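You operate a simulated robot arm through the tools that you are given. There is no shell and no other tool. Be economical: measure what you need, move in short steps, check, and stop when the job is done.

The job below is to be done with a simulated two-armed robot. You get a single attempt, and the scene is never put back.

## Task
Put the thin loose bolt on the green tray. Put the relay that says "48 V" from the left end of the steel bench on top of the blue gauge and the relay that says "12 V" on the right end of the steel bench. Put the silver bearing block on the lower shelf of the grey steel table. Put the touch panel from the left end of the steel bench on the shelf under the steel bench. Put the 16 A fuse carton from the green mat on the mixing bench under the taps and the 6 A fuse carton on the fourth shelf from the bottom of the parts rack. The order is free. Set down upright: fuse carton.

Only the result counts: the job must be done as asked and must still hold three seconds after the hand-in. Knocking over, shifting, dropping, spilling or breaking anything else fails it.

## Robot
Two 7-joint arms with three-finger grippers on one trunk, on a base that drives. Base frame: it is fixed to the floor where the robot stands at the start and does not move with it; the origin is under the middle of the robot, x ahead of it, y to its left, z up; the surface under the hand at the start is at about z = 760. Readings come in mm, degrees, newtons and seconds.
The left shoulder is at the start at [42, 154, 1007], the right one opposite. With the tool pointing down near the work surface each hand reaches from about 240 to 640 mm from the robot's upright axis, wherever it stands, measured 20 degrees to its own side. Places, roughly: blue gauge [750, 0, 750]; fourth shelf of the parts rack [4200, -500, 1400]; fuse carton [3250, -250, 750]; green tray (17x9x3 cm) [400, -100, 800]; lower shelf of the grey steel table [3200, 1400, 200]; mixing bench under the taps [5100, -200, 900]; relay [500, 500, 750]; right end of the steel bench [500, 1400, 800]; shelf under the steel bench [500, 100, 400]; silver bearing block (6x6x3 cm) [800, -400, 400]; thin loose bolt [500, 0, 750]; touch panel [250, -500, 750]. Payload 2.69 kg a hand.
The tool frame of a hand sits at the grasp point between the pads (the TCP): z along the fingers, y along the line on which they close. The tips reach 29 mm beyond it. Largest opening 120 mm; the body of the gripper starts 78 mm behind the TCP.
Orientation is that of the tool frame in the base frame, as [roll, pitch, yaw] about the fixed x, y, z axes, in that order (R = Rz(yaw) Ry(pitch) Rx(roll)). With the fingers straight down and closing along the base's y, the tool's x points along the base's -x, its y along +y and its z along -z.

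## Interface
- The arms move only by the tool move_arm. It takes "left_targets", "right_targets" or both (then of equal length, played together; a hand with none holds still); each is one flat list of numbers, 7 for each row, row after row: the turn, a rotation vector about the base's x, y, z in units of 90 degrees (1.0 is 90 degrees), then the shift along the base's x, y, z in units of 200 mm (1.0 is 200 mm), then the gripper command, from -1 (shut) to 1 (fully open), values between in proportion. In form: [ax, ay, az, tx, ty, tz, jaw, ax, ay, az, tx, ty, tz, jaw, ...]. A call has 1 to 20 rows; each row is the pose to reach, as a shift and turn from the pose commanded when the call began. A call with a number of a shift or a turn outside -1 to 1 is refused whole. Each row takes 0.2 s and may step no farther than 50 mm and 8.6 degrees from the row before; otherwise, or with a gripper value out of range, the whole call is refused. A pose out of reach is approached as far as the arm can. The call stops where the force on the tool passes 40 N (or 10 N more than at its start, if that is more) or the arm is blocked; 0.2 s more then pass. The fingers move at their own pace and stop on an object; they squeeze with about 29 N. The grip force told is the motor's: it shows also when the fingers shut on nothing. Time passes only in rows, and 0.2 s behind the last, so rows that repeat a pose let the fingers close. The reply holds the time, the measured pose of the TCP, the force on the tool along the base axes, the opening and the grip force, in the units named above and with some noise, with the torque about the TCP (base axes, N m) and any sound that the robot's microphone picked up, and new pictures: "views" is both (left out), scene, wrist or none (wrist: the cameras of the hands that moved).
- Cameras (640 x 400 px; columns grow to the right, rows downward): "scene" is now at [148.8, -2.1, 1141]; the picture's right is [0.00, -1.00, 0.00], its down [-0.69, -0.00, -0.72] and it looks along [0.72, 0.00, -0.69] (base axes); focal length 214 px, centre (320, 200). "left" rides on the left gripper at [63, 0, -104] in its tool frame; the picture's right is [0.00, 1.00, 0.00], its down [-0.83, 0.00, -0.56] and it looks along [-0.56, 0.00, 0.83] (tool axes); focal length 275 px, centre (320, 200). "right" rides on the right gripper at [63, 0, -104] in its tool frame; the picture's right is [0.00, 1.00, 0.00], its down [-0.83, 0.00, -0.56] and it looks along [-0.56, 0.00, 0.83] (tool axes); focal length 275 px, centre (320, 200). There is no depth. A picture from a camera that has moved, and an enlarged one, comes with that camera's place and axes in the base frame and with its lens.
- move_column(by): slides the trunk up (or, below 0, down) by that many mm; the arms and the scene camera ride with it, the base frame stays. It gives what a move gives, with no picture.
- steer(legs): drives the robot by 1 to 6 legs, each [ahead, left, turn to the left] in mm, mm and degrees, along the robot's own axes; the way and the turn of a leg run together, so that a leg with both is an arc; at most 1500 mm and 180 degrees a leg. The arms and the cameras ride along, it lands a little off, and it stops where it bumps. It gives what a move gives, and a new picture of the scene camera.
- head_to(pan, tilt): turns the head with the scene camera to pan (to the left, within 80 degrees either way) and tilt (down, from -29 to 69), counted from straight ahead of the robot. It gives what a move gives, and a new picture of the scene camera.
- inspect(camera, box): a new picture of the part [left, top, right, bottom] of that camera's present view, enlarged. No time passes.
- hand_in(): hands the job in; it is judged then, once.

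Work in short steps. Places have to be worked out from the pictures, the camera data and where the tool is seen: move nearer, look again, correct. Check each grasp and each placing, and mend what went wrong. You have 207 turns and 260 pictures in all, those below and enlarged ones among them. Open the grippers and draw the arms clear of the work before you hand the job in, unless the task says otherwise; then end with one line.

The tools are called as a command line: name --argument value ..., lists and objects as JSON in quotes. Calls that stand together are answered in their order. move_arm: Moves the arms, as the interface text tells. Its arguments: {"type":"object","properties":{"left_targets":{"type":"array","items":{"type":"number"}},"right_targets":{"type":"array","items":{"type":"number"}},"views":{"type":"string","enum":["both","scene","wrist","none"]}},"required":[]} The other tools are called the same way: move_column (by) slides the trunk up or down; steer (legs) drives the base; head_to (pan, tilt) turns the head that bears the scene camera; inspect (camera, box) takes an enlarged picture of a part of a camera's view; hand_in () hands the job in.

At the start:

```text
t: 0.0
left_position: [392.9, 229.8, 1008.8]
left_ee_rot: [179.9, 0.0, -179.9]
left_force: [-0.9, -0.7, 0.0]
left_ft_torque: [-0.06, 0.05, -0.01]
left_opening: 119.9
left_finger_force: 0.2
right_position: [388.2, -120.1, 1035.8]
right_ee_rot: [180.0, 0.1, 180.0]
right_force: [1.0, 0.0, -0.3]
right_ft_torque: [0.0, -0.01, 0.0]
right_opening: 120.0
right_finger_force: 0.1
trunk travel left (down, up): [-375.0, 63.0]
robot x, y, heading: [-0.8, 3.5, 0.1]
head pan, tilt: [0.2, 44.0]
```

scene: 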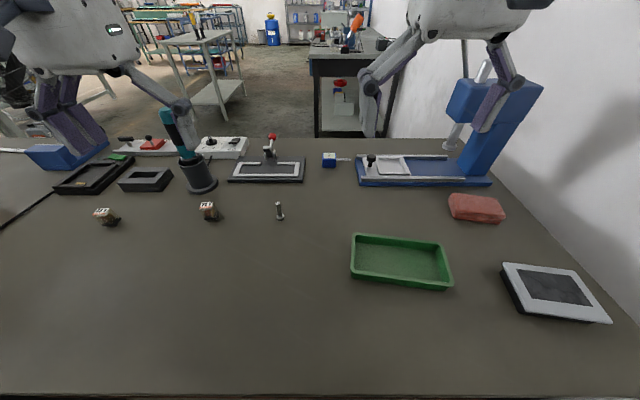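
right: 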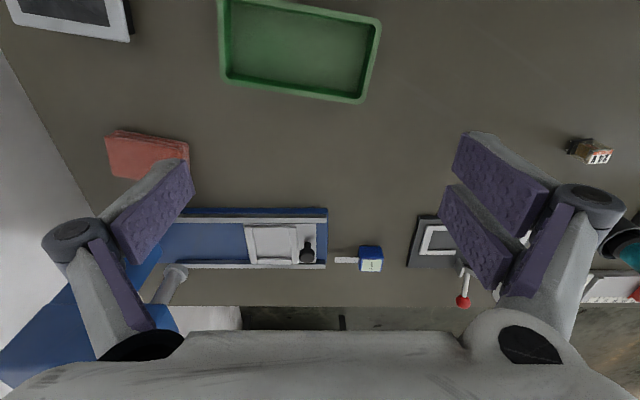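
left: 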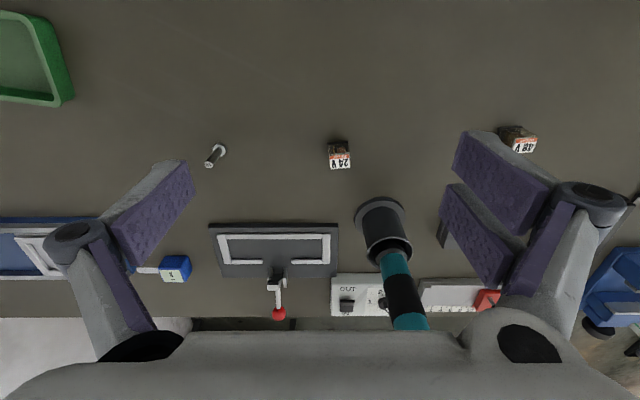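

I'll enlarge the key areas of the views to read the labels.

inspect --camera "left" --box '[300, 110, 560, 272]'

inspect --camera "scene" --box '[220, 120, 420, 245]'

inspect --camera "scene" --box '[0, 120, 220, 258]'

head_to --pan 70 --tilt 30

head_to --pan 0 --tilt 10

```text
2.46 times, centred on (430, 191) of left
camera zoom: at [329.9, 231.7, 1112.6], right [0.0, 1.0, 0.0], down [0.83, 0.0, 0.56], along [0.56, 0.0, -0.83], focal length 678 px, centre (49, 222)
```

zoom: 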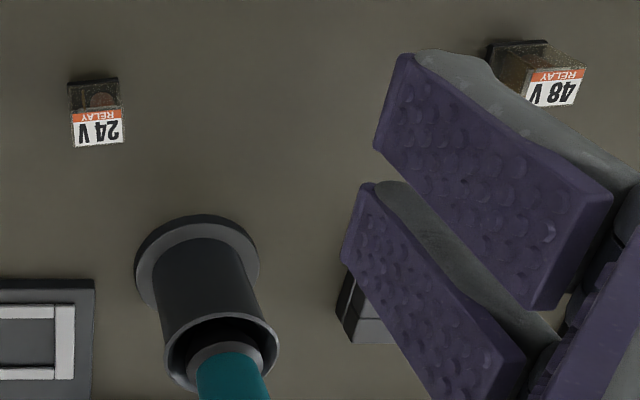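

```text
3.20 times, centred on (320, 182) of scene
camera zoom: at [148.8, -2.1, 1141.0], right [0.0, -1.0, 0.0], down [-0.69, 0.0, -0.72], along [0.72, 0.0, -0.69], focal length 686 px, centre (320, 256)
```

zoom: 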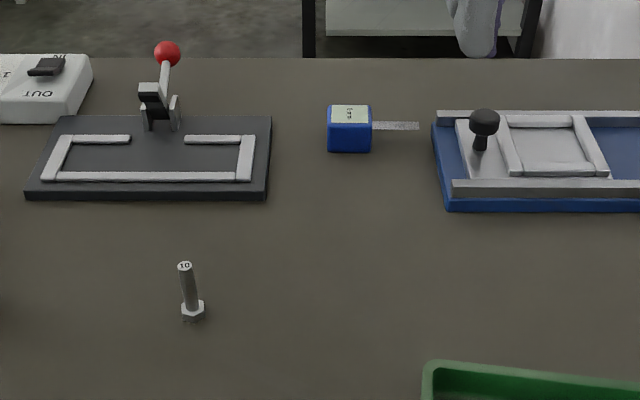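

```text
2.90 times, centred on (110, 189) of scene
camera zoom: at [148.8, -2.1, 1141.0], right [0.0, -1.0, 0.0], down [-0.69, 0.0, -0.72], along [0.72, 0.0, -0.69], focal length 622 px, centre (929, 232)
```

zoom: 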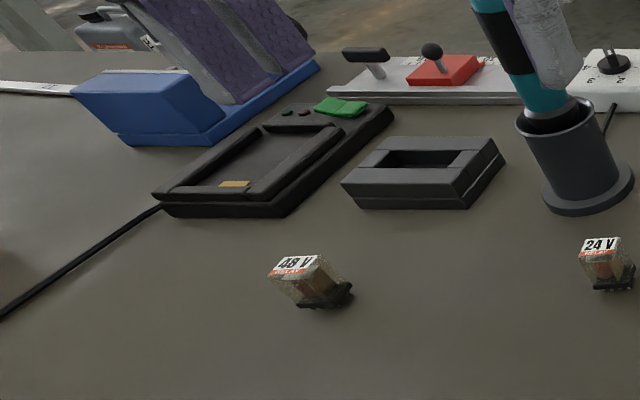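

```text
t: 1.4
left_position: [392.7, 230.8, 1008.3]
left_ee_rot: [-180.0, 0.0, 179.9]
left_force: [0.1, -0.9, 0.3]
left_ft_torque: [-0.04, -0.02, 0.03]
left_opening: 119.9
left_finger_force: 0.1
right_position: [387.0, -120.5, 1036.5]
right_ee_rot: [-180.0, 0.1, -179.9]
right_force: [-0.2, -0.2, 0.1]
right_ft_torque: [0.0, -0.03, -0.01]
right_opening: 120.3
right_finger_force: 0.0
trunk travel left (down, up): [-375.0, 63.0]
robot x, y, heading: [-1.0, 0.2, -0.0]
head pan, tilt: [70.0, 30.0]
camera scene: at [97.7, 82.6, 1162.2], right [0.94, -0.34, 0.0], down [-0.17, -0.47, -0.87], along [0.3, 0.81, -0.5], focal length 214 px, centre (320, 200)
```

scene: 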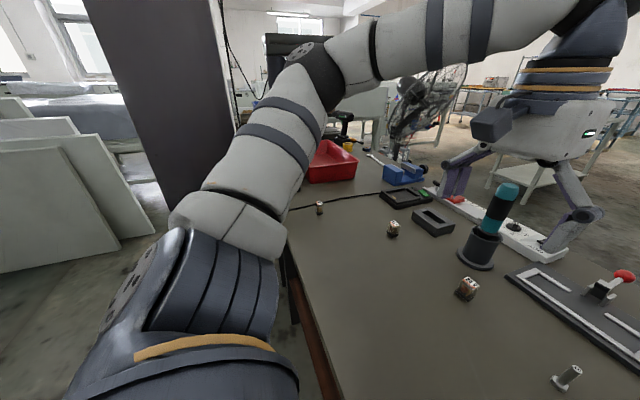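

```text
t: 2.8
left_position: [392.9, 229.4, 1008.0]
left_ee_rot: [-180.0, -0.1, -180.0]
left_force: [-0.3, 0.2, -0.4]
left_ft_torque: [0.01, 0.04, 0.01]
left_opening: 119.8
left_finger_force: 0.0
right_position: [388.2, -120.8, 1036.5]
right_ee_rot: [180.0, 0.1, -179.9]
right_force: [-0.5, 0.4, 0.4]
right_ft_torque: [0.0, 0.02, 0.01]
right_opening: 120.2
right_finger_force: 0.1
trunk travel left (down, up): [-375.0, 63.0]
robot x, y, heading: [2.4, -1.9, -0.3]
head pan, tilt: [0.0, 10.0]
camera scene: at [159.7, -2.3, 1194.5], right [0.0, -1.0, 0.0], down [-0.17, 0.0, -0.98], along [0.98, 0.0, -0.17], focal length 214 px, centre (320, 200)
```

scene: 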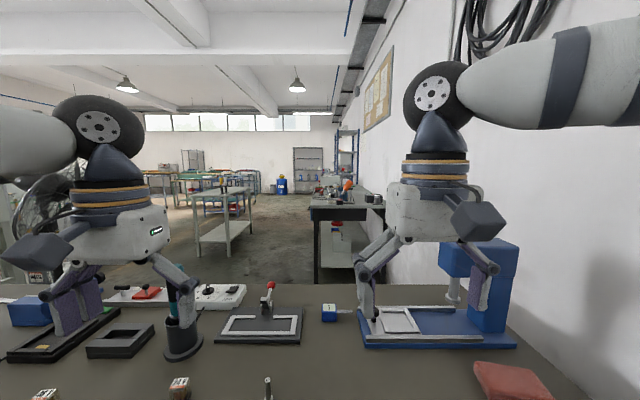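

The bench is visible, with a third relay further left. I'll pan there and read its label.

head_to --pan 60 --tilt 25

inspect --camera "scene" --box '[200, 130, 440, 280]'

head_to --pan -40 --tilt 55

```text
t: 4.1
left_position: [393.6, 230.9, 1007.9]
left_ee_rot: [180.0, 0.0, -180.0]
left_force: [0.2, -0.1, -0.4]
left_ft_torque: [0.01, 0.0, 0.01]
left_opening: 119.9
left_finger_force: 0.1
right_position: [387.9, -120.1, 1036.8]
right_ee_rot: [179.9, 0.1, 180.0]
right_force: [0.1, 0.6, 0.0]
right_ft_torque: [0.03, 0.0, 0.03]
right_opening: 120.2
right_finger_force: 0.1
trunk travel left (down, up): [-375.0, 63.0]
robot x, y, heading: [0.9, -0.1, -0.1]
head pan, tilt: [60.0, 25.0]
camera scene: at [112.9, 77.3, 1170.2], right [0.87, -0.5, 0.0], down [-0.21, -0.37, -0.91], along [0.45, 0.78, -0.42], focal length 214 px, centre (320, 200)
```

scene: 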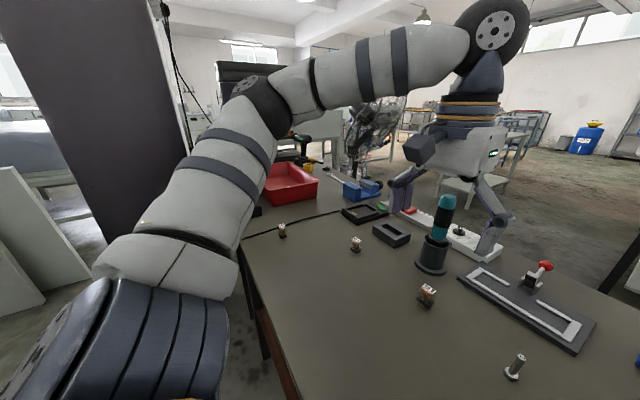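

```text
2.67 times, centred on (320, 205) of scene
camera zoom: at [112.9, 77.3, 1170.2], right [0.87, -0.5, 0.0], down [-0.21, -0.37, -0.91], along [0.45, 0.78, -0.42], focal length 572 px, centre (320, 187)
```

zoom: 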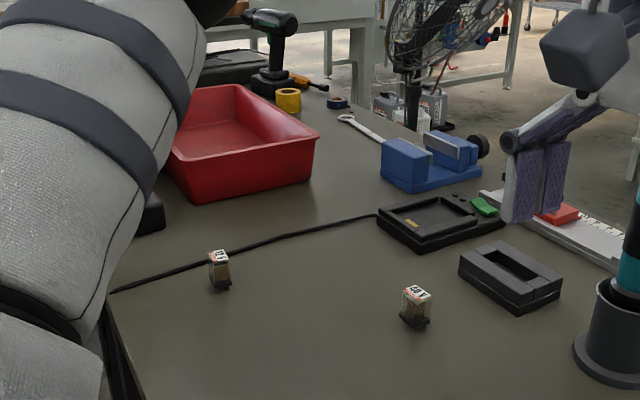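

```text
t: 5.9
left_position: [393.4, 230.3, 1008.9]
left_ee_rot: [-180.0, -0.1, -179.9]
left_force: [-0.2, 0.1, 0.1]
left_ft_torque: [0.0, 0.01, 0.02]
left_opening: 119.9
left_finger_force: 0.1
right_position: [387.7, -119.6, 1035.2]
right_ee_rot: [-180.0, 0.0, 180.0]
right_force: [0.0, -0.3, 0.5]
right_ft_torque: [-0.01, 0.0, -0.02]
right_opening: 120.0
right_finger_force: 0.0
trunk travel left (down, up): [-375.0, 63.0]
robot x, y, heading: [-2.4, -0.0, -0.1]
head pan, tilt: [-40.0, 55.0]
camera scene: at [122.0, -48.7, 1126.2], right [-0.64, -0.77, 0.0], down [-0.63, 0.53, -0.57], along [0.44, -0.37, -0.82], focal length 214 px, centre (320, 200)
```

scene: 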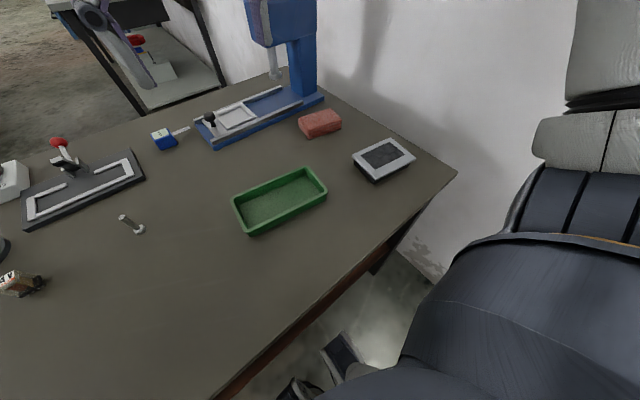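

The third relay is at about (310, 660), and the bolt stands near (482, 90). I'll bring the right hand above the bolt.

move_arm --right_targets '[0, 0, 0, 0.08, 0.16, -0.1, 0, 0, 0, 0, 0.16, 0.33, -0.2, 0, 0, 0, 0, 0.24, 0.49, -0.3, 0, 0, 0, 0, 0.32, 0.66, -0.4, -0.2, 0, 0, 0, 0.4, 0.83, -0.5, -0.2, 0, 0, 0, 0.47, 1.0, -0.6, -0.2]' --views "wrist"

```text
t: 7.3
left_position: [394.2, 231.0, 1007.9]
left_ee_rot: [-180.0, 0.0, 179.9]
left_force: [0.1, 0.8, -0.1]
left_ft_torque: [0.02, 0.02, 0.0]
left_opening: 119.9
left_finger_force: 0.0
right_position: [482.4, 80.1, 917.0]
right_ee_rot: [-180.0, 0.2, -180.0]
right_force: [-0.2, 0.1, -0.4]
right_ft_torque: [-0.05, 0.0, 0.02]
right_opening: 48.1
right_finger_force: 0.0
trunk travel left (down, up): [-375.0, 63.0]
robot x, y, heading: [0.9, 1.7, -0.1]
head pan, tilt: [-40.0, 55.0]
camera right: at [417.9, 79.9, 1021.7], right [-0.01, 1.0, 0.0], down [0.83, 0.0, 0.56], along [0.56, 0.0, -0.83], focal length 275 px, centre (320, 200)
```

right: 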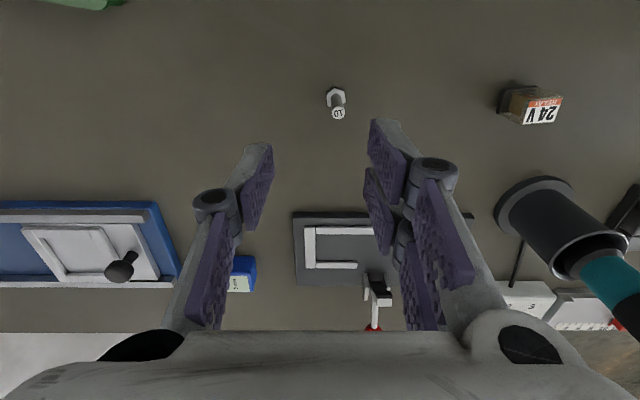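

The bolt is at about (479, 94) and roughly 55 mm tall. I'll lower over it and close.

move_arm --right_targets '[0, 0, 0, -0.01, 0.06, -0.15, -0.2, 0, 0, 0, -0.015, 0.067, -0.35, -0.2, 0, 0, 0, -0.015, 0.067, -0.5, -0.2, 0, 0, 0, -0.015, 0.067, -0.58, -0.2, 0, 0, 0, -0.015, 0.067, -0.58, -1, 0, 0, 0, -0.015, 0.067, -0.58, -1]' --views "wrist"

```text
t: 8.7
left_position: [392.8, 231.2, 1009.0]
left_ee_rot: [179.9, 0.1, 180.0]
left_force: [0.1, -0.8, 0.6]
left_ft_torque: [0.01, 0.0, -0.02]
left_opening: 120.2
left_finger_force: 0.0
right_position: [483.5, 89.5, 802.2]
right_ee_rot: [179.6, 0.3, 179.1]
right_force: [2.5, 4.4, 13.9]
right_ft_torque: [0.16, -0.02, -0.03]
right_opening: 8.4
right_finger_force: 28.7
trunk travel left (down, up): [-375.0, 63.0]
robot x, y, heading: [2.7, -2.7, 0.2]
head pan, tilt: [-40.0, 55.0]
camera right: at [419.3, 89.3, 906.5], right [0.01, 1.0, 0.01], down [0.83, -0.01, 0.56], along [0.56, 0.0, -0.83], focal length 275 px, centre (320, 200)
```

right: 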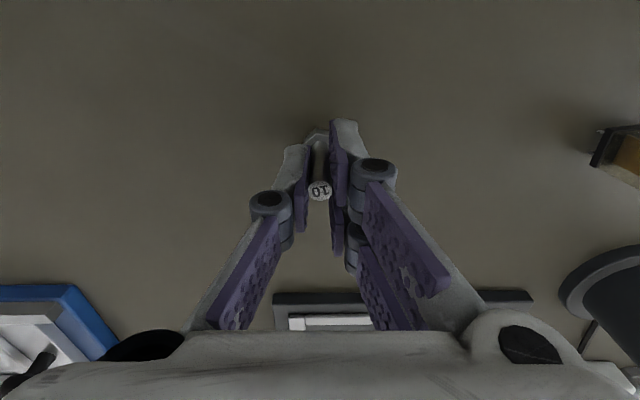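

The bolt is gripped at 8.4 mm. I'll lift it and carry it towards the tray.

move_arm --right_targets '[0, 0, 0, 0, 0, 0.2, -1, 0, 0, 0, 0, 0, 0.4, -1, 0, 0, 0, -0.1, -0.2, 0.45, -1, 0, 0, 0, -0.2, -0.4, 0.45, -1, 0, 0, 0, -0.3, -0.6, 0.45, -1, 0, 0, 0, -0.4, -0.8, 0.45, -1, 0, 0, 0, -0.5, -1.0, 0.45, -1]' --views "both"

```text
t: 10.3
left_position: [393.2, 229.3, 1009.0]
left_ee_rot: [180.0, 0.0, -180.0]
left_force: [0.0, 0.0, 0.4]
left_ft_torque: [0.03, 0.0, -0.01]
left_opening: 119.9
left_finger_force: 0.0
right_position: [377.3, -106.4, 890.6]
right_ee_rot: [180.0, 0.2, -180.0]
right_force: [0.5, 0.2, -0.8]
right_ft_torque: [0.0, -0.02, -0.02]
right_opening: 8.4
right_finger_force: 28.6
trunk travel left (down, up): [-375.0, 63.0]
robot x, y, heading: [0.6, 0.1, -0.2]
head pan, tilt: [-40.0, 55.0]
camera scene: at [121.6, -49.5, 1126.3], right [-0.64, -0.77, 0.0], down [-0.63, 0.53, -0.57], along [0.44, -0.37, -0.82], focal length 214 px, centre (320, 200)
camera right: at [313.7, -107.1, 995.3], right [-0.01, 1.0, 0.0], down [0.83, 0.0, 0.56], along [0.56, 0.0, -0.83], focal length 275 px, centre (320, 200)
```

scene: 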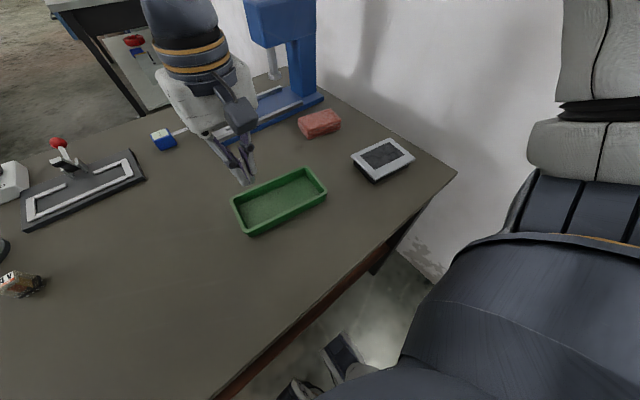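
right: 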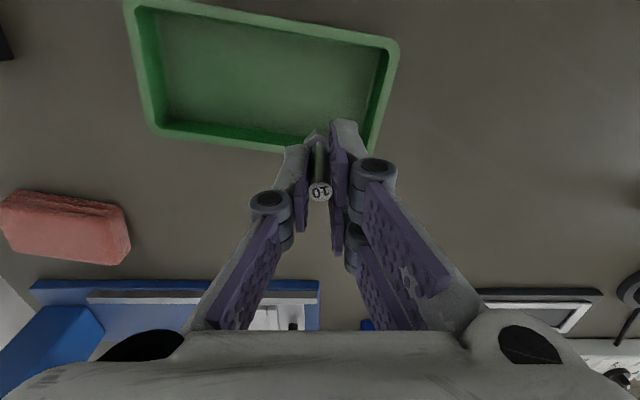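

I judge the tray centre at about (356, -147). I'll lower the bolt there, release it and rise.

move_arm --right_targets '[0, 0, 0, -0.1, -0.2, 0, -1, 0, 0, 0, -0.1, -0.2, -0.2, -1, 0, 0, 0, -0.1, -0.2, -0.35, -1, 0, 0, 0, -0.1, -0.2, -0.41, -1, 0, 0, 0, -0.1, -0.2, -0.41, -1]' --views "none"

```text
t: 11.5
left_position: [393.5, 229.9, 1007.9]
left_ee_rot: [-180.0, 0.0, -180.0]
left_force: [-0.1, 0.0, -1.1]
left_ft_torque: [-0.01, 0.02, 0.0]
left_opening: 120.0
left_finger_force: 0.0
right_position: [358.1, -146.9, 807.9]
right_ee_rot: [-179.9, 0.1, 180.0]
right_force: [-0.7, 1.0, 2.7]
right_ft_torque: [0.03, 0.01, 0.02]
right_opening: 8.5
right_finger_force: 28.4
trunk travel left (down, up): [-375.0, 63.0]
robot x, y, heading: [-0.6, -2.7, -0.2]
head pan, tilt: [-40.0, 55.0]
```

Slight contact is starting. I'll lower 3 mm more, open slowly and go up.

move_arm --right_targets '[0, 0, 0, 0, 0, -0.015, -1, 0, 0, 0, 0, 0, -0.015, -0.7, 0, 0, 0, 0, 0, -0.015, -0.5, 0, 0, 0, 0, 0, 0.2, -0.4, 0, 0, 0, 0, 0, 0.4, -0.4, 0, 0, 0, 0, 0, 0.6, -0.4]' --views "wrist"

```text
t: 12.9
left_position: [393.5, 230.0, 1006.9]
left_ee_rot: [180.0, 0.0, 179.9]
left_force: [0.6, -0.4, -0.4]
left_ft_torque: [0.01, 0.04, 0.01]
left_opening: 120.0
left_finger_force: 0.1
right_position: [357.2, -145.2, 929.7]
right_ee_rot: [-180.0, 0.1, -179.9]
right_force: [0.4, -0.4, 0.0]
right_ft_torque: [0.01, -0.01, 0.05]
right_opening: 36.3
right_finger_force: 0.1
trunk travel left (down, up): [-375.0, 63.0]
robot x, y, heading: [-2.3, -0.1, -0.0]
head pan, tilt: [-40.0, 55.0]
camera right: at [293.7, -147.0, 1033.9], right [0.0, 1.0, 0.0], down [0.83, 0.0, 0.56], along [0.56, 0.0, -0.83], focal length 275 px, centre (320, 200)
```

right: 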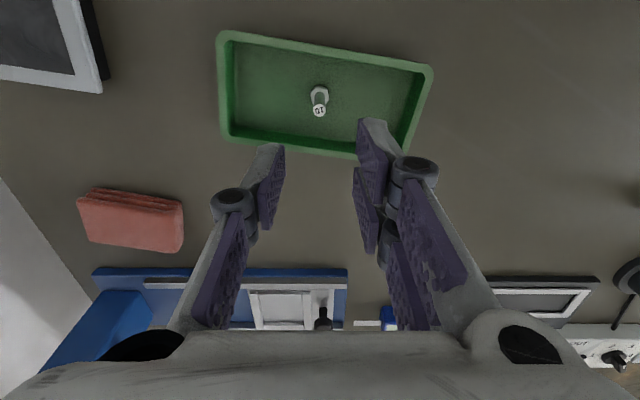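

The bolt stands in the tray. Next I'll look at the touch panel with the right wrist camera.

move_arm --right_targets '[0, 0, 0, -0.1, -0.2, 0.1, -0.4, 0, 0, 0, -0.2, -0.4, 0.2, -0.4, 0, 0, 0, -0.3, -0.6, 0.25, 0, 0, 0, 0, -0.4, -0.8, 0.25, 0, 0, 0, 0, -0.5, -1.0, 0.25, 0]' --views "wrist"

```text
t: 14.1
left_position: [393.8, 230.0, 1008.4]
left_ee_rot: [180.0, 0.0, 180.0]
left_force: [0.0, -0.2, -0.2]
left_ft_torque: [0.0, -0.05, -0.01]
left_opening: 120.2
left_finger_force: 0.0
right_position: [264.7, -341.1, 973.0]
right_ee_rot: [180.0, 0.1, -180.0]
right_force: [-0.3, 0.0, -0.3]
right_ft_torque: [-0.01, 0.02, 0.02]
right_opening: 59.9
right_finger_force: 0.0
right hand out of reach, approached as far as the arm can: row 5
trunk travel left (down, up): [-375.0, 63.0]
robot x, y, heading: [-0.6, -3.2, -0.0]
head pan, tilt: [-40.0, 55.0]
camera right: at [200.6, -342.0, 1076.7], right [0.0, 1.0, 0.0], down [0.83, 0.0, 0.56], along [0.56, 0.0, -0.83], focal length 275 px, centre (320, 200)
```

right: 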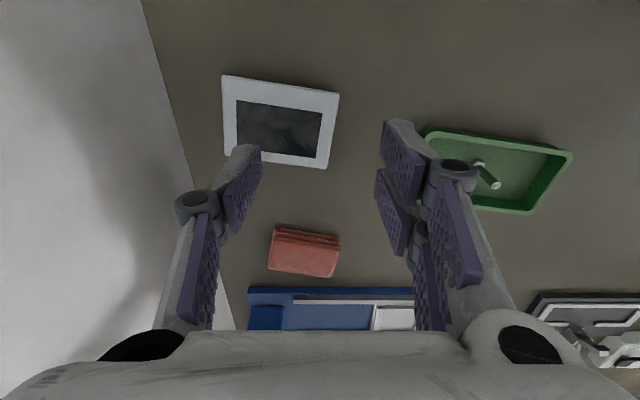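

I'll look closely at the panel's shape and at the shelf region in the scene view.

inspect --camera "scene" --box '[330, 120, 460, 201]'

inspect --camera "right" --box '[200, 60, 360, 180]'

```text
4.92 times, centred on (395, 160) of scene
camera zoom: at [122.0, -49.0, 1126.1], right [-0.64, -0.77, 0.0], down [-0.63, 0.53, -0.57], along [0.44, -0.37, -0.82], focal length 1056 px, centre (-49, 394)
```

zoom: 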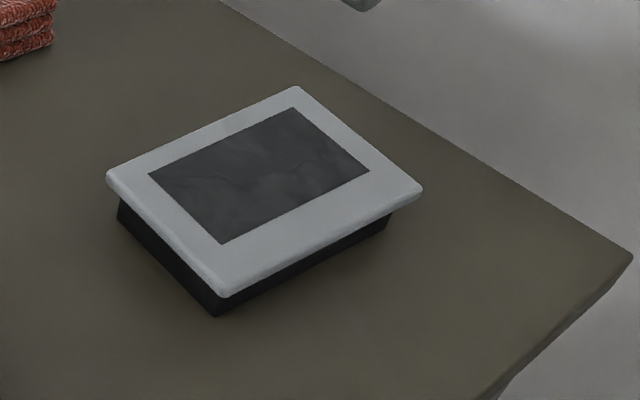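

```text
3.33 times, centred on (280, 120) of right
camera zoom: at [200.6, -342.0, 1076.7], right [0.0, 1.0, 0.0], down [0.83, 0.0, 0.56], along [0.56, 0.0, -0.83], focal length 918 px, centre (453, 467)
```

zoom: 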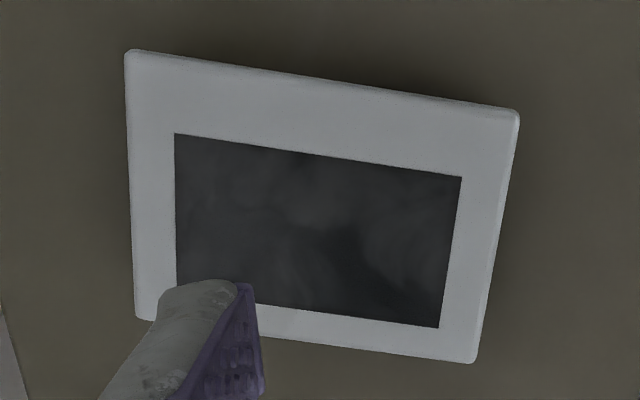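

The panel is about 118 × 82 mm at (298, -385), turned about -8.5°. I'll turn the right hand so it closes across the short side.

move_arm --right_targets '[0, 0, -0.094, 0.017, -0.022, 0, 1, 0, 0, -0.188, 0.034, -0.044, 0, 1, 0, 0, -0.282, 0.051, -0.066, 0, 1, 0, 0, -0.376, 0.068, -0.088, 0, 1, 0, 0, -0.47, 0.085, -0.11, 0, 1, 0, 0, -0.564, 0.102, -0.132, 0, 1, 0, 0, -0.658, 0.119, -0.154, 0, 1, 0, 0, -0.752, 0.136, -0.176, 0, 1, 0, 0, -0.846, 0.153, -0.198, 0, 1, 0, 0, -0.94, 0.17, -0.22, 0, 1, 0, 0, -1, 0.17, -0.22, 0, 1]' --views "wrist"

```text
t: 16.5
left_position: [392.7, 230.8, 1007.9]
left_ee_rot: [179.9, 0.0, 180.0]
left_force: [-0.9, 0.8, -0.6]
left_ft_torque: [0.01, 0.03, 0.02]
left_opening: 119.9
left_finger_force: 0.1
right_position: [302.7, -383.0, 969.4]
right_ee_rot: [180.0, 0.0, 89.8]
right_force: [0.2, -0.9, 0.5]
right_ft_torque: [0.03, -0.05, 0.0]
right_opening: 119.9
right_finger_force: 0.0
right hand out of reach, approached as far as the arm can: row 4, 5, 6, 7, 8, 9, 10, 11
trunk travel left (down, up): [-375.0, 63.0]
robot x, y, heading: [-0.1, 1.0, -0.3]
head pan, tilt: [-40.0, 55.0]
camera right: at [301.0, -319.5, 1074.2], right [1.0, 0.0, 0.0], down [0.0, -0.83, 0.56], along [0.0, -0.56, -0.83], focal length 275 px, centre (320, 200)
```

right: 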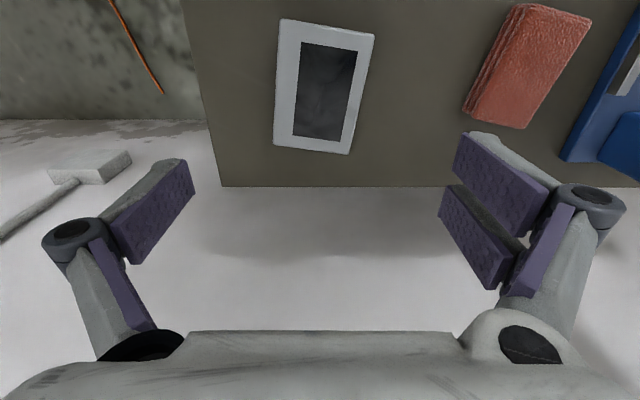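

The panel centre is about (299, -385) and its yaw about -8°. I'll lower with the final turn, without gripping yet.

move_arm --right_targets '[0, 0, -0.088, -0.015, -0.01, -0.2, 1, 0, 0, -0.088, -0.015, -0.01, -0.4, 1, 0, 0, -0.088, -0.015, -0.01, -0.6, 1]' --views "wrist"

```text
t: 17.3
left_position: [392.5, 230.9, 1007.8]
left_ee_rot: [-180.0, 0.1, 179.9]
left_force: [-0.1, -0.8, 0.2]
left_ft_torque: [0.0, -0.02, 0.03]
left_opening: 120.0
left_finger_force: 0.1
right_position: [299.1, -384.2, 849.5]
right_ee_rot: [179.9, 0.1, 82.1]
right_force: [-0.2, 0.0, 1.1]
right_ft_torque: [-0.02, 0.01, 0.01]
right_opening: 119.7
right_finger_force: 0.0
trunk travel left (down, up): [-375.0, 63.0]
robot x, y, heading: [-0.1, 1.7, -0.1]
head pan, tilt: [-40.0, 55.0]
camera right: at [307.5, -321.9, 954.2], right [0.99, -0.13, 0.0], down [-0.11, -0.82, 0.56], along [-0.07, -0.55, -0.83], focal length 275 px, centre (320, 200)
```

right: 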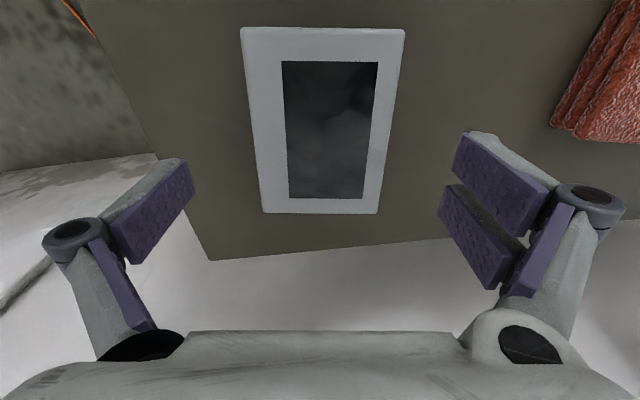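

Aligned. I'll lower to the pad height and close.

move_arm --right_targets '[0, 0, 0, 0, 0, -0.15, 1, 0, 0, 0, 0, 0, -0.265, 1, 0, 0, 0, 0, 0, -0.265, -1, 0, 0, 0, 0, 0, -0.265, -1, 0, 0, 0, 0, 0, -0.265, -1]' --views "wrist"

```text
t: 18.5
left_position: [393.0, 230.9, 1008.4]
left_ee_rot: [179.9, 0.0, -180.0]
left_force: [0.1, 0.5, -0.1]
left_ft_torque: [-0.01, 0.01, 0.0]
left_opening: 120.1
left_finger_force: 0.0
right_position: [299.9, -384.2, 796.0]
right_ee_rot: [179.9, 0.0, 82.1]
right_force: [4.3, -2.4, 7.5]
right_ft_torque: [-0.13, -0.6, -0.04]
right_opening: 85.4
right_finger_force: 28.6
trunk travel left (down, up): [-375.0, 63.0]
robot x, y, heading: [-0.6, -1.3, 0.3]
head pan, tilt: [-40.0, 55.0]
camera right: at [306.9, -321.8, 901.5], right [0.99, -0.13, 0.0], down [-0.11, -0.82, 0.56], along [-0.07, -0.55, -0.83], focal length 275 px, centre (320, 200)
```

right: 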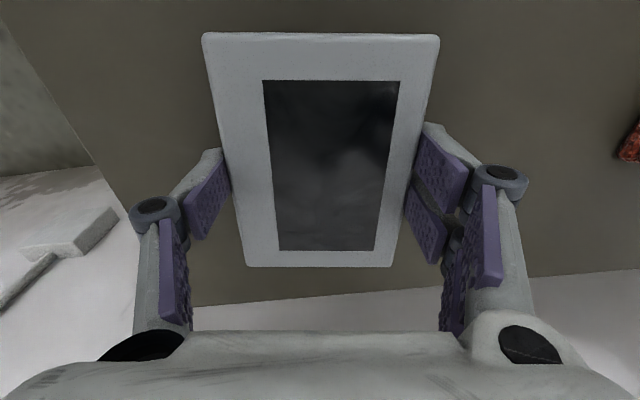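

The grip is firm at 85 mm. I'll lift it high above the bolt and carry it left while turning it back.

move_arm --right_targets '[0, 0, 0, 0, 0, 0.2, -1, 0, 0, 0, 0, 0, 0.4, -1, 0, 0, 0, 0, 0, 0.6, -1, 0, 0, 0.09, 0, 0.1, 0.65, -1, 0, 0, 0.18, 0, 0.2, 0.65, -1, 0, 0, 0.27, 0, 0.3, 0.65, -1, 0, 0, 0.36, 0, 0.4, 0.65, -1, 0, 0, 0.45, 0, 0.5, 0.65, -1, 0, 0, 0.54, 0, 0.6, 0.65, -1, 0, 0, 0.63, 0, 0.7, 0.65, -1, 0, 0, 0.72, 0, 0.8, 0.65, -1, 0, 0, 0.81, 0, 0.9, 0.65, -1, 0, 0, 0.9, 0, 1.0, 0.65, -1, 0, 0, 0.98, 0, 1.0, 0.65, -1]' --views "none"

head_to --pan 0 --tilt 60

```text
t: 21.5
left_position: [392.9, 230.0, 1008.6]
left_ee_rot: [179.9, 0.0, 180.0]
left_force: [0.8, 0.1, 0.2]
left_ft_torque: [0.03, 0.0, -0.03]
left_opening: 120.0
left_finger_force: 0.0
right_position: [298.2, -184.7, 926.5]
right_ee_rot: [-179.9, 0.1, 170.3]
right_force: [0.3, 0.0, -3.8]
right_ft_torque: [0.06, 0.01, 0.0]
right_opening: 85.2
right_finger_force: 28.9
trunk travel left (down, up): [-375.0, 63.0]
robot x, y, heading: [-1.8, 1.6, -0.2]
head pan, tilt: [-40.0, 55.0]
```

```text
t: 22.6
left_position: [393.9, 230.1, 1007.9]
left_ee_rot: [-180.0, 0.1, -180.0]
left_force: [-0.5, 0.3, 0.0]
left_ft_torque: [0.02, 0.0, 0.01]
left_opening: 120.1
left_finger_force: 0.1
right_position: [297.1, -184.7, 927.2]
right_ee_rot: [180.0, 0.1, 170.2]
right_force: [0.4, 0.2, -2.6]
right_ft_torque: [0.01, 0.01, 0.01]
right_opening: 85.3
right_finger_force: 29.4
trunk travel left (down, up): [-375.0, 63.0]
robot x, y, heading: [3.7, 4.2, 0.4]
head pan, tilt: [0.0, 60.0]
camera scene: at [133.5, -2.5, 1120.1], right [0.0, -1.0, 0.0], down [-0.87, 0.0, -0.5], along [0.5, 0.0, -0.87], focal length 214 px, centre (320, 200)
```

scene: 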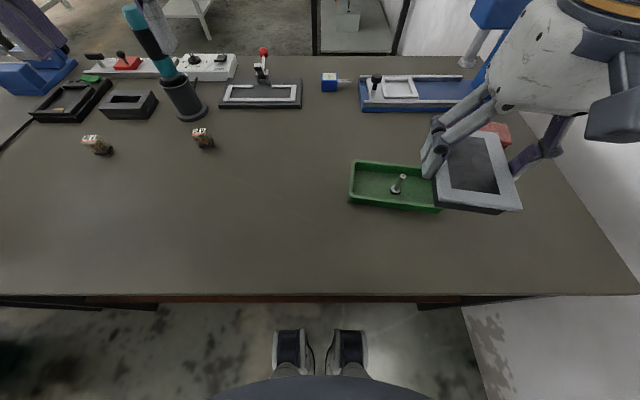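

I'll carry it on to about (305, 15), square it up and set it down.

move_arm --right_targets '[0, 0, 0.05, 0.01, 0.2, 0, -1, 0, 0, 0.107, 0.02, 0.4, 0, -1, 0, 0, 0.107, 0.03, 0.6, 0, -1, 0, 0, 0.107, 0.03, 0.8, 0, -1, 0, 0, 0.107, 0.03, 1.0, 0, -1, 0, 0, 0.107, 0.03, 1.0, -0.2, -1, 0, 0, 0.107, 0.03, 1.0, -0.4, -1, 0, 0, 0.107, 0.03, 1.0, -0.55, -1, 0, 0, 0.107, 0.03, 1.0, -0.63, -1, 0, 0, 0.107, 0.03, 1.0, -0.645, -1]' --views "none"

```text
t: 24.8
left_position: [393.9, 231.0, 1008.0]
left_ee_rot: [180.0, 0.0, -180.0]
left_force: [0.6, -0.3, -0.3]
left_ft_torque: [-0.02, -0.02, -0.01]
left_opening: 120.0
left_finger_force: 0.0
right_position: [304.7, 16.5, 797.0]
right_ee_rot: [179.9, 0.1, 179.8]
right_force: [-0.4, -0.9, -4.2]
right_ft_torque: [0.02, -0.02, 0.0]
right_opening: 85.3
right_finger_force: 29.7
trunk travel left (down, up): [-375.0, 63.0]
robot x, y, heading: [3.9, 2.8, 0.1]
head pan, tilt: [0.0, 60.0]
```

Not touching yet. I'll lower 3 mm, release and rise.

move_arm --right_targets '[0, 0, 0, 0, 0, -0.012, -1, 0, 0, 0, 0, 0, -0.012, 0, 0, 0, 0, 0, 0, -0.012, 1, 0, 0, 0, 0, 0, 0.15, 1, 0, 0, 0, 0, 0, 0.4, 1, 0, 0, 0, 0, 0, 0.6, 1]' --views "none"

steer --legs '[[-250, 120, 0]]'

```text
t: 26.1
left_position: [394.2, 230.4, 1008.0]
left_ee_rot: [180.0, 0.0, -180.0]
left_force: [-0.2, -0.4, 0.3]
left_ft_torque: [-0.02, 0.02, -0.03]
left_opening: 119.9
left_finger_force: 0.1
right_position: [304.0, 15.7, 918.0]
right_ee_rot: [-179.9, 0.0, 180.0]
right_force: [0.2, -0.5, 0.0]
right_ft_torque: [-0.01, 0.0, 0.02]
right_opening: 120.0
right_finger_force: 0.0
trunk travel left (down, up): [-375.0, 63.0]
robot x, y, heading: [-2.3, 0.1, -0.1]
head pan, tilt: [0.0, 60.0]
```

```text
t: 28.1
left_position: [140.9, 351.3, 1009.2]
left_ee_rot: [-179.9, 0.0, 179.9]
left_force: [0.0, -0.1, 1.0]
left_ft_torque: [0.02, -0.02, 0.0]
left_opening: 119.9
left_finger_force: 0.2
right_position: [54.3, 136.6, 919.2]
right_ee_rot: [179.9, 0.1, 179.7]
right_force: [0.6, 0.6, 0.5]
right_ft_torque: [0.0, -0.03, -0.02]
right_opening: 119.7
right_finger_force: 0.1
trunk travel left (down, up): [-375.0, 63.0]
robot x, y, heading: [-255.2, 121.0, -0.1]
head pan, tilt: [0.0, 60.0]
camera scene: at [-111.4, 118.8, 1129.1], right [0.0, -1.0, 0.0], down [-0.8, 0.0, -0.61], along [0.61, 0.0, -0.8], focal length 214 px, centre (320, 200)
```

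scene: 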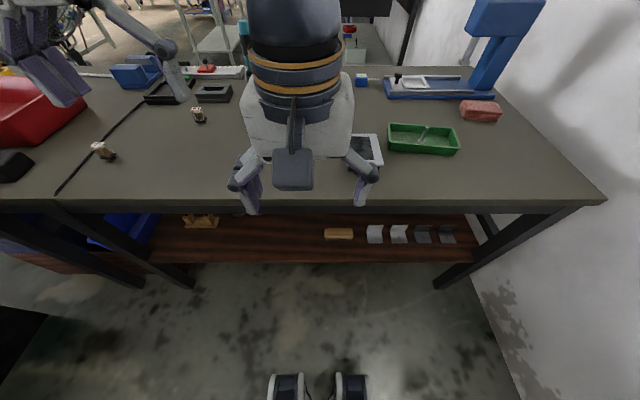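

The shelf under the bench is now visible with items on it. I'll zoom in.

inspect --camera "scene" --box '[160, 195, 480, 275]'

head_to --pan 0 --tilt 40

```text
2.00 times, centred on (320, 235) of scene
camera zoom: at [-111.4, 118.8, 1129.1], right [0.0, -1.0, 0.0], down [-0.8, 0.0, -0.61], along [0.61, 0.0, -0.8], focal length 429 px, centre (320, 130)
```

zoom: 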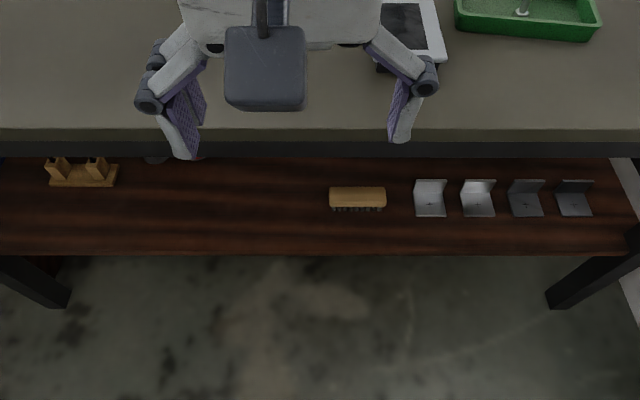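

```text
t: 28.9
left_position: [139.9, 350.5, 1008.7]
left_ee_rot: [-180.0, 0.0, -180.0]
left_force: [0.0, 0.4, 0.0]
left_ft_torque: [-0.01, 0.01, -0.01]
left_opening: 119.9
left_finger_force: 0.1
right_position: [54.7, 139.4, 919.4]
right_ee_rot: [179.9, 0.1, 179.9]
right_force: [0.3, 0.4, 0.9]
right_ft_torque: [0.01, 0.02, -0.05]
right_opening: 120.0
right_finger_force: 0.1
trunk travel left (down, up): [-375.0, 63.0]
robot x, y, heading: [-254.2, 121.9, 0.1]
head pan, tilt: [0.0, 40.0]
camera scene: at [-100.4, 118.4, 1146.8], right [0.0, -1.0, 0.0], down [-0.64, 0.0, -0.77], along [0.77, 0.0, -0.64], focal length 214 px, centre (320, 200)
```

scene: 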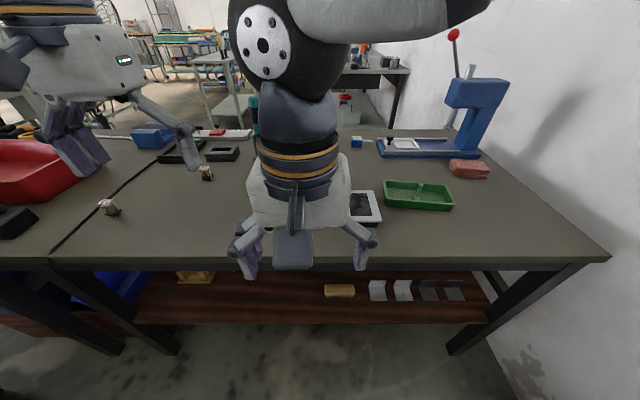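

The open shelf span between y 100 and 500 looks free near the front. I'll pitch the right hand 50° forward and move towards the panel to regrasp it.

move_arm --right_targets '[0, -0.094, 0, 0.125, -0.1, 0, 1, 0, -0.188, 0, 0.25, -0.2, 0, 1, 0, -0.282, 0, 0.375, -0.3, 0, 1, 0, -0.376, 0, 0.5, -0.4, 0, 1, 0, -0.47, 0, 0.625, -0.5, 0, 1, 0, -0.556, 0, 0.75, -0.6, 0, 1, 0, -0.556, 0, 0.9, -0.6, 0, 1]' --views "both"

```text
t: 30.5
left_position: [140.8, 350.9, 1008.7]
left_ee_rot: [180.0, 0.0, -179.9]
left_force: [0.8, 0.3, -0.5]
left_ft_torque: [-0.03, -0.02, -0.02]
left_opening: 120.1
left_finger_force: 0.1
right_position: [236.9, 16.8, 918.4]
right_ee_rot: [179.8, 50.1, 179.7]
right_force: [0.1, 0.2, 0.0]
right_ft_torque: [0.01, 0.0, 0.0]
right_opening: 120.0
right_finger_force: 0.0
trunk travel left (down, up): [-375.0, 63.0]
robot x, y, heading: [-253.4, 126.4, -0.1]
head pan, tilt: [0.0, 40.0]
camera scene: at [-100.0, 118.6, 1146.8], right [0.0, -1.0, 0.0], down [-0.64, 0.0, -0.77], along [0.77, 0.0, -0.64], focal length 214 px, centre (320, 200)
camera right: at [114.9, 16.9, 937.3], right [0.0, 1.0, 0.0], down [0.11, 0.0, 0.99], along [0.99, 0.0, -0.11], focal length 275 px, centre (320, 200)
```

scene: 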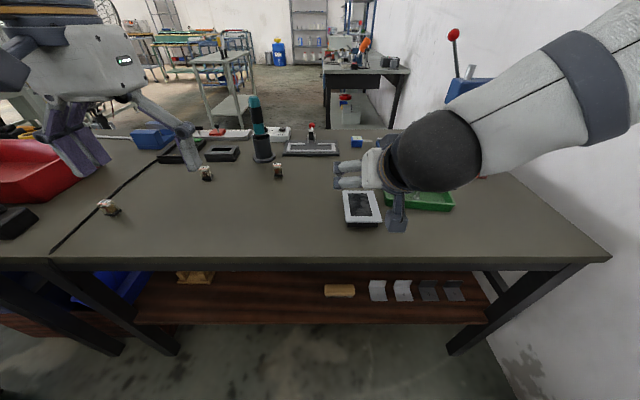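
right: 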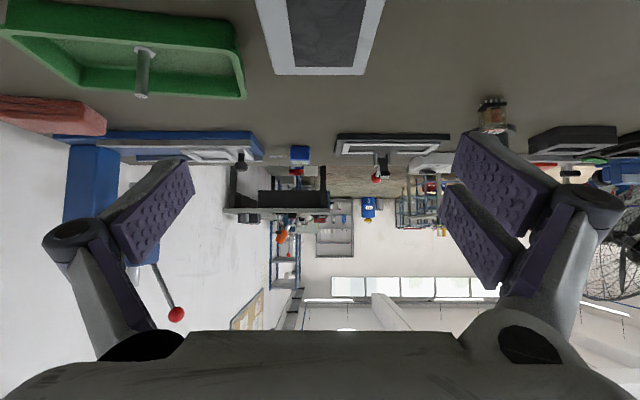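

The panel lies in line with the hand. The tray is close by, so I'll use a 98 mm opening and grip nearer the panel's front edge, at x=275.

move_arm --right_targets '[0, 0, 0, 0.1, 0.006, -0.1, 0.63, 0, 0, 0, 0.19, 0.006, -0.25, 0.63, 0, 0, 0, 0.19, 0.006, -0.4, 0.63, 0, 0, 0, 0.19, 0.006, -0.52, 0.63, 0, 0, 0, 0.19, 0.006, -0.63, 0.63]' --views "both"

```text
t: 31.7
left_position: [142.2, 351.1, 1007.3]
left_ee_rot: [-179.9, -0.1, -179.9]
left_force: [0.1, 0.1, 0.4]
left_ft_torque: [0.0, -0.02, -0.01]
left_opening: 120.0
left_finger_force: 0.1
right_position: [270.6, 18.6, 790.3]
right_ee_rot: [179.8, 50.1, 179.8]
right_force: [0.5, -1.4, 0.6]
right_ft_torque: [-0.02, 0.02, 0.0]
right_opening: 97.8
right_finger_force: 0.0
trunk travel left (down, up): [-375.0, 63.0]
robot x, y, heading: [-251.6, 119.5, -0.0]
head pan, tilt: [0.0, 40.0]
camera scene: at [-100.1, 118.4, 1146.8], right [0.0, -1.0, 0.0], down [-0.64, 0.0, -0.77], along [0.77, 0.0, -0.64], focal length 214 px, centre (320, 200)
camera right: at [150.9, 18.2, 810.0], right [0.0, 1.0, 0.0], down [0.11, 0.0, 0.99], along [0.99, 0.0, -0.11], focal length 275 px, centre (320, 200)
```

scene: 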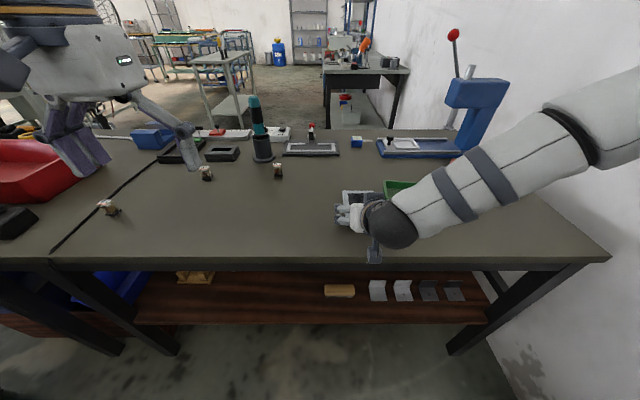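
right: 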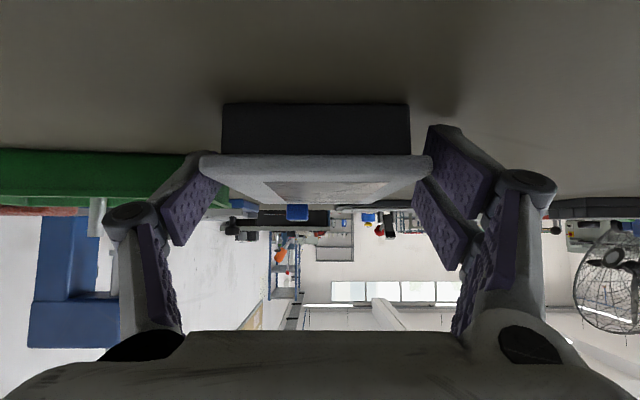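

The fingers straddle the bezel. I'll close and lift.

move_arm --right_targets '[0, 0, 0, 0, 0, 0, -1, 0, 0, 0, 0, 0, 0, -1, 0, 0, 0, 0, 0, 0, -1, 0, 0, 0, 0, 0, 0.15, -1, 0, 0, 0, -0.1, 0, 0.35, -1, 0, 0, 0, -0.3, 0, 0.35, -1, 0, 0, 0, -0.5, 0, 0.35, -1]' --views "both"

```text
t: 33.3
left_position: [141.3, 351.0, 1008.2]
left_ee_rot: [-179.9, 0.0, 179.9]
left_force: [-0.2, -0.5, 1.1]
left_ft_torque: [-0.01, -0.02, -0.01]
left_opening: 119.8
left_finger_force: 0.1
right_position: [173.0, 19.6, 861.3]
right_ee_rot: [179.9, 50.0, 179.8]
right_force: [0.0, -0.9, -3.6]
right_ft_torque: [-0.01, 0.1, 0.04]
right_opening: 85.8
right_finger_force: 29.1
trunk travel left (down, up): [-375.0, 63.0]
robot x, y, heading: [-254.2, 119.6, -0.2]
head pan, tilt: [0.0, 40.0]
camera scene: at [-100.6, 118.4, 1146.9], right [0.0, -1.0, 0.0], down [-0.64, 0.0, -0.77], along [0.77, 0.0, -0.64], focal length 214 px, centre (320, 200)
camera right: at [52.9, 18.6, 881.0], right [0.0, 1.0, 0.0], down [0.11, 0.0, 0.99], along [0.99, 0.0, -0.11], focal length 275 px, centre (320, 200)
```

scene: 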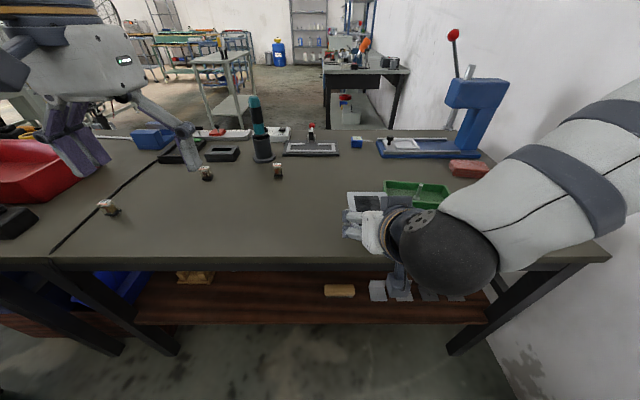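
right: 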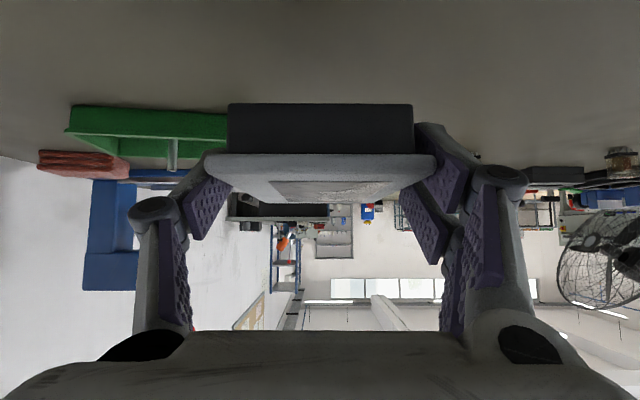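

The panel is held level. I'll back away 200 mm, shift left 270 mm, then lower the trunk.

steer --legs '[[-200, 0, 0], [0, 270, 0]]'

move_column --by -320

head_to --pan 0 --tilt 25

inspect --camera "right" --box '[0, 0, 640, 400]'

```text
t: 37.2
left_position: [-59.1, 620.1, 1006.5]
left_ee_rot: [180.0, -0.1, -179.9]
left_force: [-0.2, 0.6, 0.1]
left_ft_torque: [0.02, 0.0, 0.0]
left_opening: 119.8
left_finger_force: 0.1
right_position: [-25.8, 290.3, 861.2]
right_ee_rot: [179.9, 50.1, 179.8]
right_force: [-0.2, -0.2, -2.3]
right_ft_torque: [-0.01, 0.11, 0.05]
right_opening: 85.7
right_finger_force: 29.5
trunk travel left (down, up): [-375.0, 63.0]
robot x, y, heading: [-454.3, 389.3, 0.1]
head pan, tilt: [0.0, 40.0]
camera scene: at [-299.8, 387.2, 1146.8], right [0.0, -1.0, 0.0], down [-0.64, 0.0, -0.77], along [0.77, 0.0, -0.64], focal length 214 px, centre (320, 200)
```

scene: 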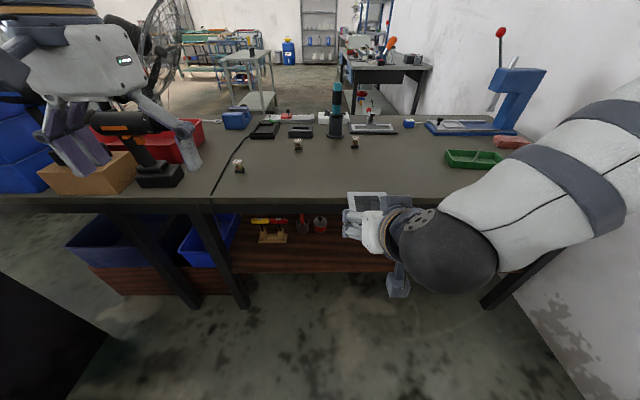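

```text
t: 40.4
left_position: [-59.1, 620.0, 688.0]
left_ee_rot: [180.0, 0.0, -179.9]
left_force: [-1.2, -0.5, -0.1]
left_ft_torque: [0.05, 0.0, 0.0]
left_opening: 119.9
left_finger_force: 0.0
right_position: [-17.0, 288.6, 444.7]
right_ee_rot: [180.0, 35.0, 179.8]
right_force: [-0.3, -0.4, -2.6]
right_ft_torque: [0.0, 0.12, -0.01]
right_opening: 85.4
right_finger_force: 28.5
trunk travel left (down, up): [-55.0, 383.0]
robot x, y, heading: [-452.1, 386.3, -0.1]
head pan, tilt: [0.0, 40.0]
```

```text
t: 41.1
left_position: [-58.6, 619.7, 687.7]
left_ee_rot: [179.9, 0.0, -179.9]
left_force: [0.8, -0.6, -0.5]
left_ft_torque: [0.0, 0.0, 0.02]
left_opening: 119.9
left_finger_force: 0.0
right_position: [-15.8, 288.3, 444.9]
right_ee_rot: [179.9, 35.1, 179.8]
right_force: [-0.3, 0.0, -4.3]
right_ft_torque: [0.0, 0.11, 0.0]
right_opening: 85.8
right_finger_force: 29.4
trunk travel left (down, up): [-55.0, 383.0]
robot x, y, heading: [-449.3, 390.3, -0.1]
head pan, tilt: [0.0, 25.0]
camera scene: at [-184.3, 387.1, 822.0], right [0.0, -1.0, 0.0], down [-0.42, 0.0, -0.91], along [0.91, 0.0, -0.42], focal length 214 px, centre (320, 200)
```

scene: 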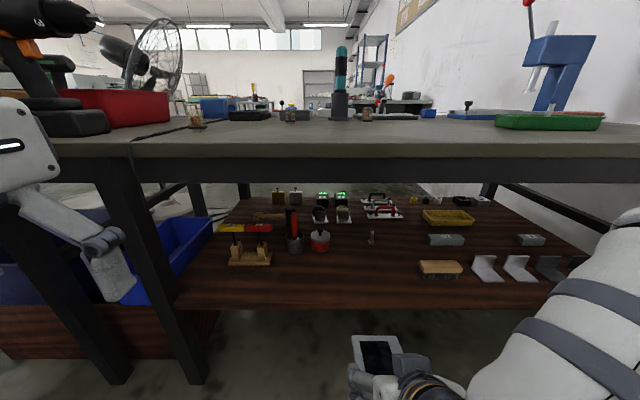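

```text
1.00 times, centred on (320, 200) of right (not enlarged: the box is as wide or as high as the picture)
camera zoom: at [-128.5, 287.5, 493.7], right [0.0, 1.0, 0.0], down [0.36, 0.0, 0.93], along [0.93, 0.0, -0.36], focal length 275 px, centre (320, 200)
```

zoom: 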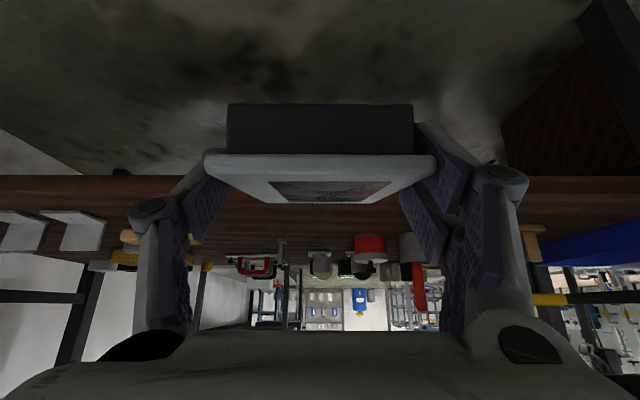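

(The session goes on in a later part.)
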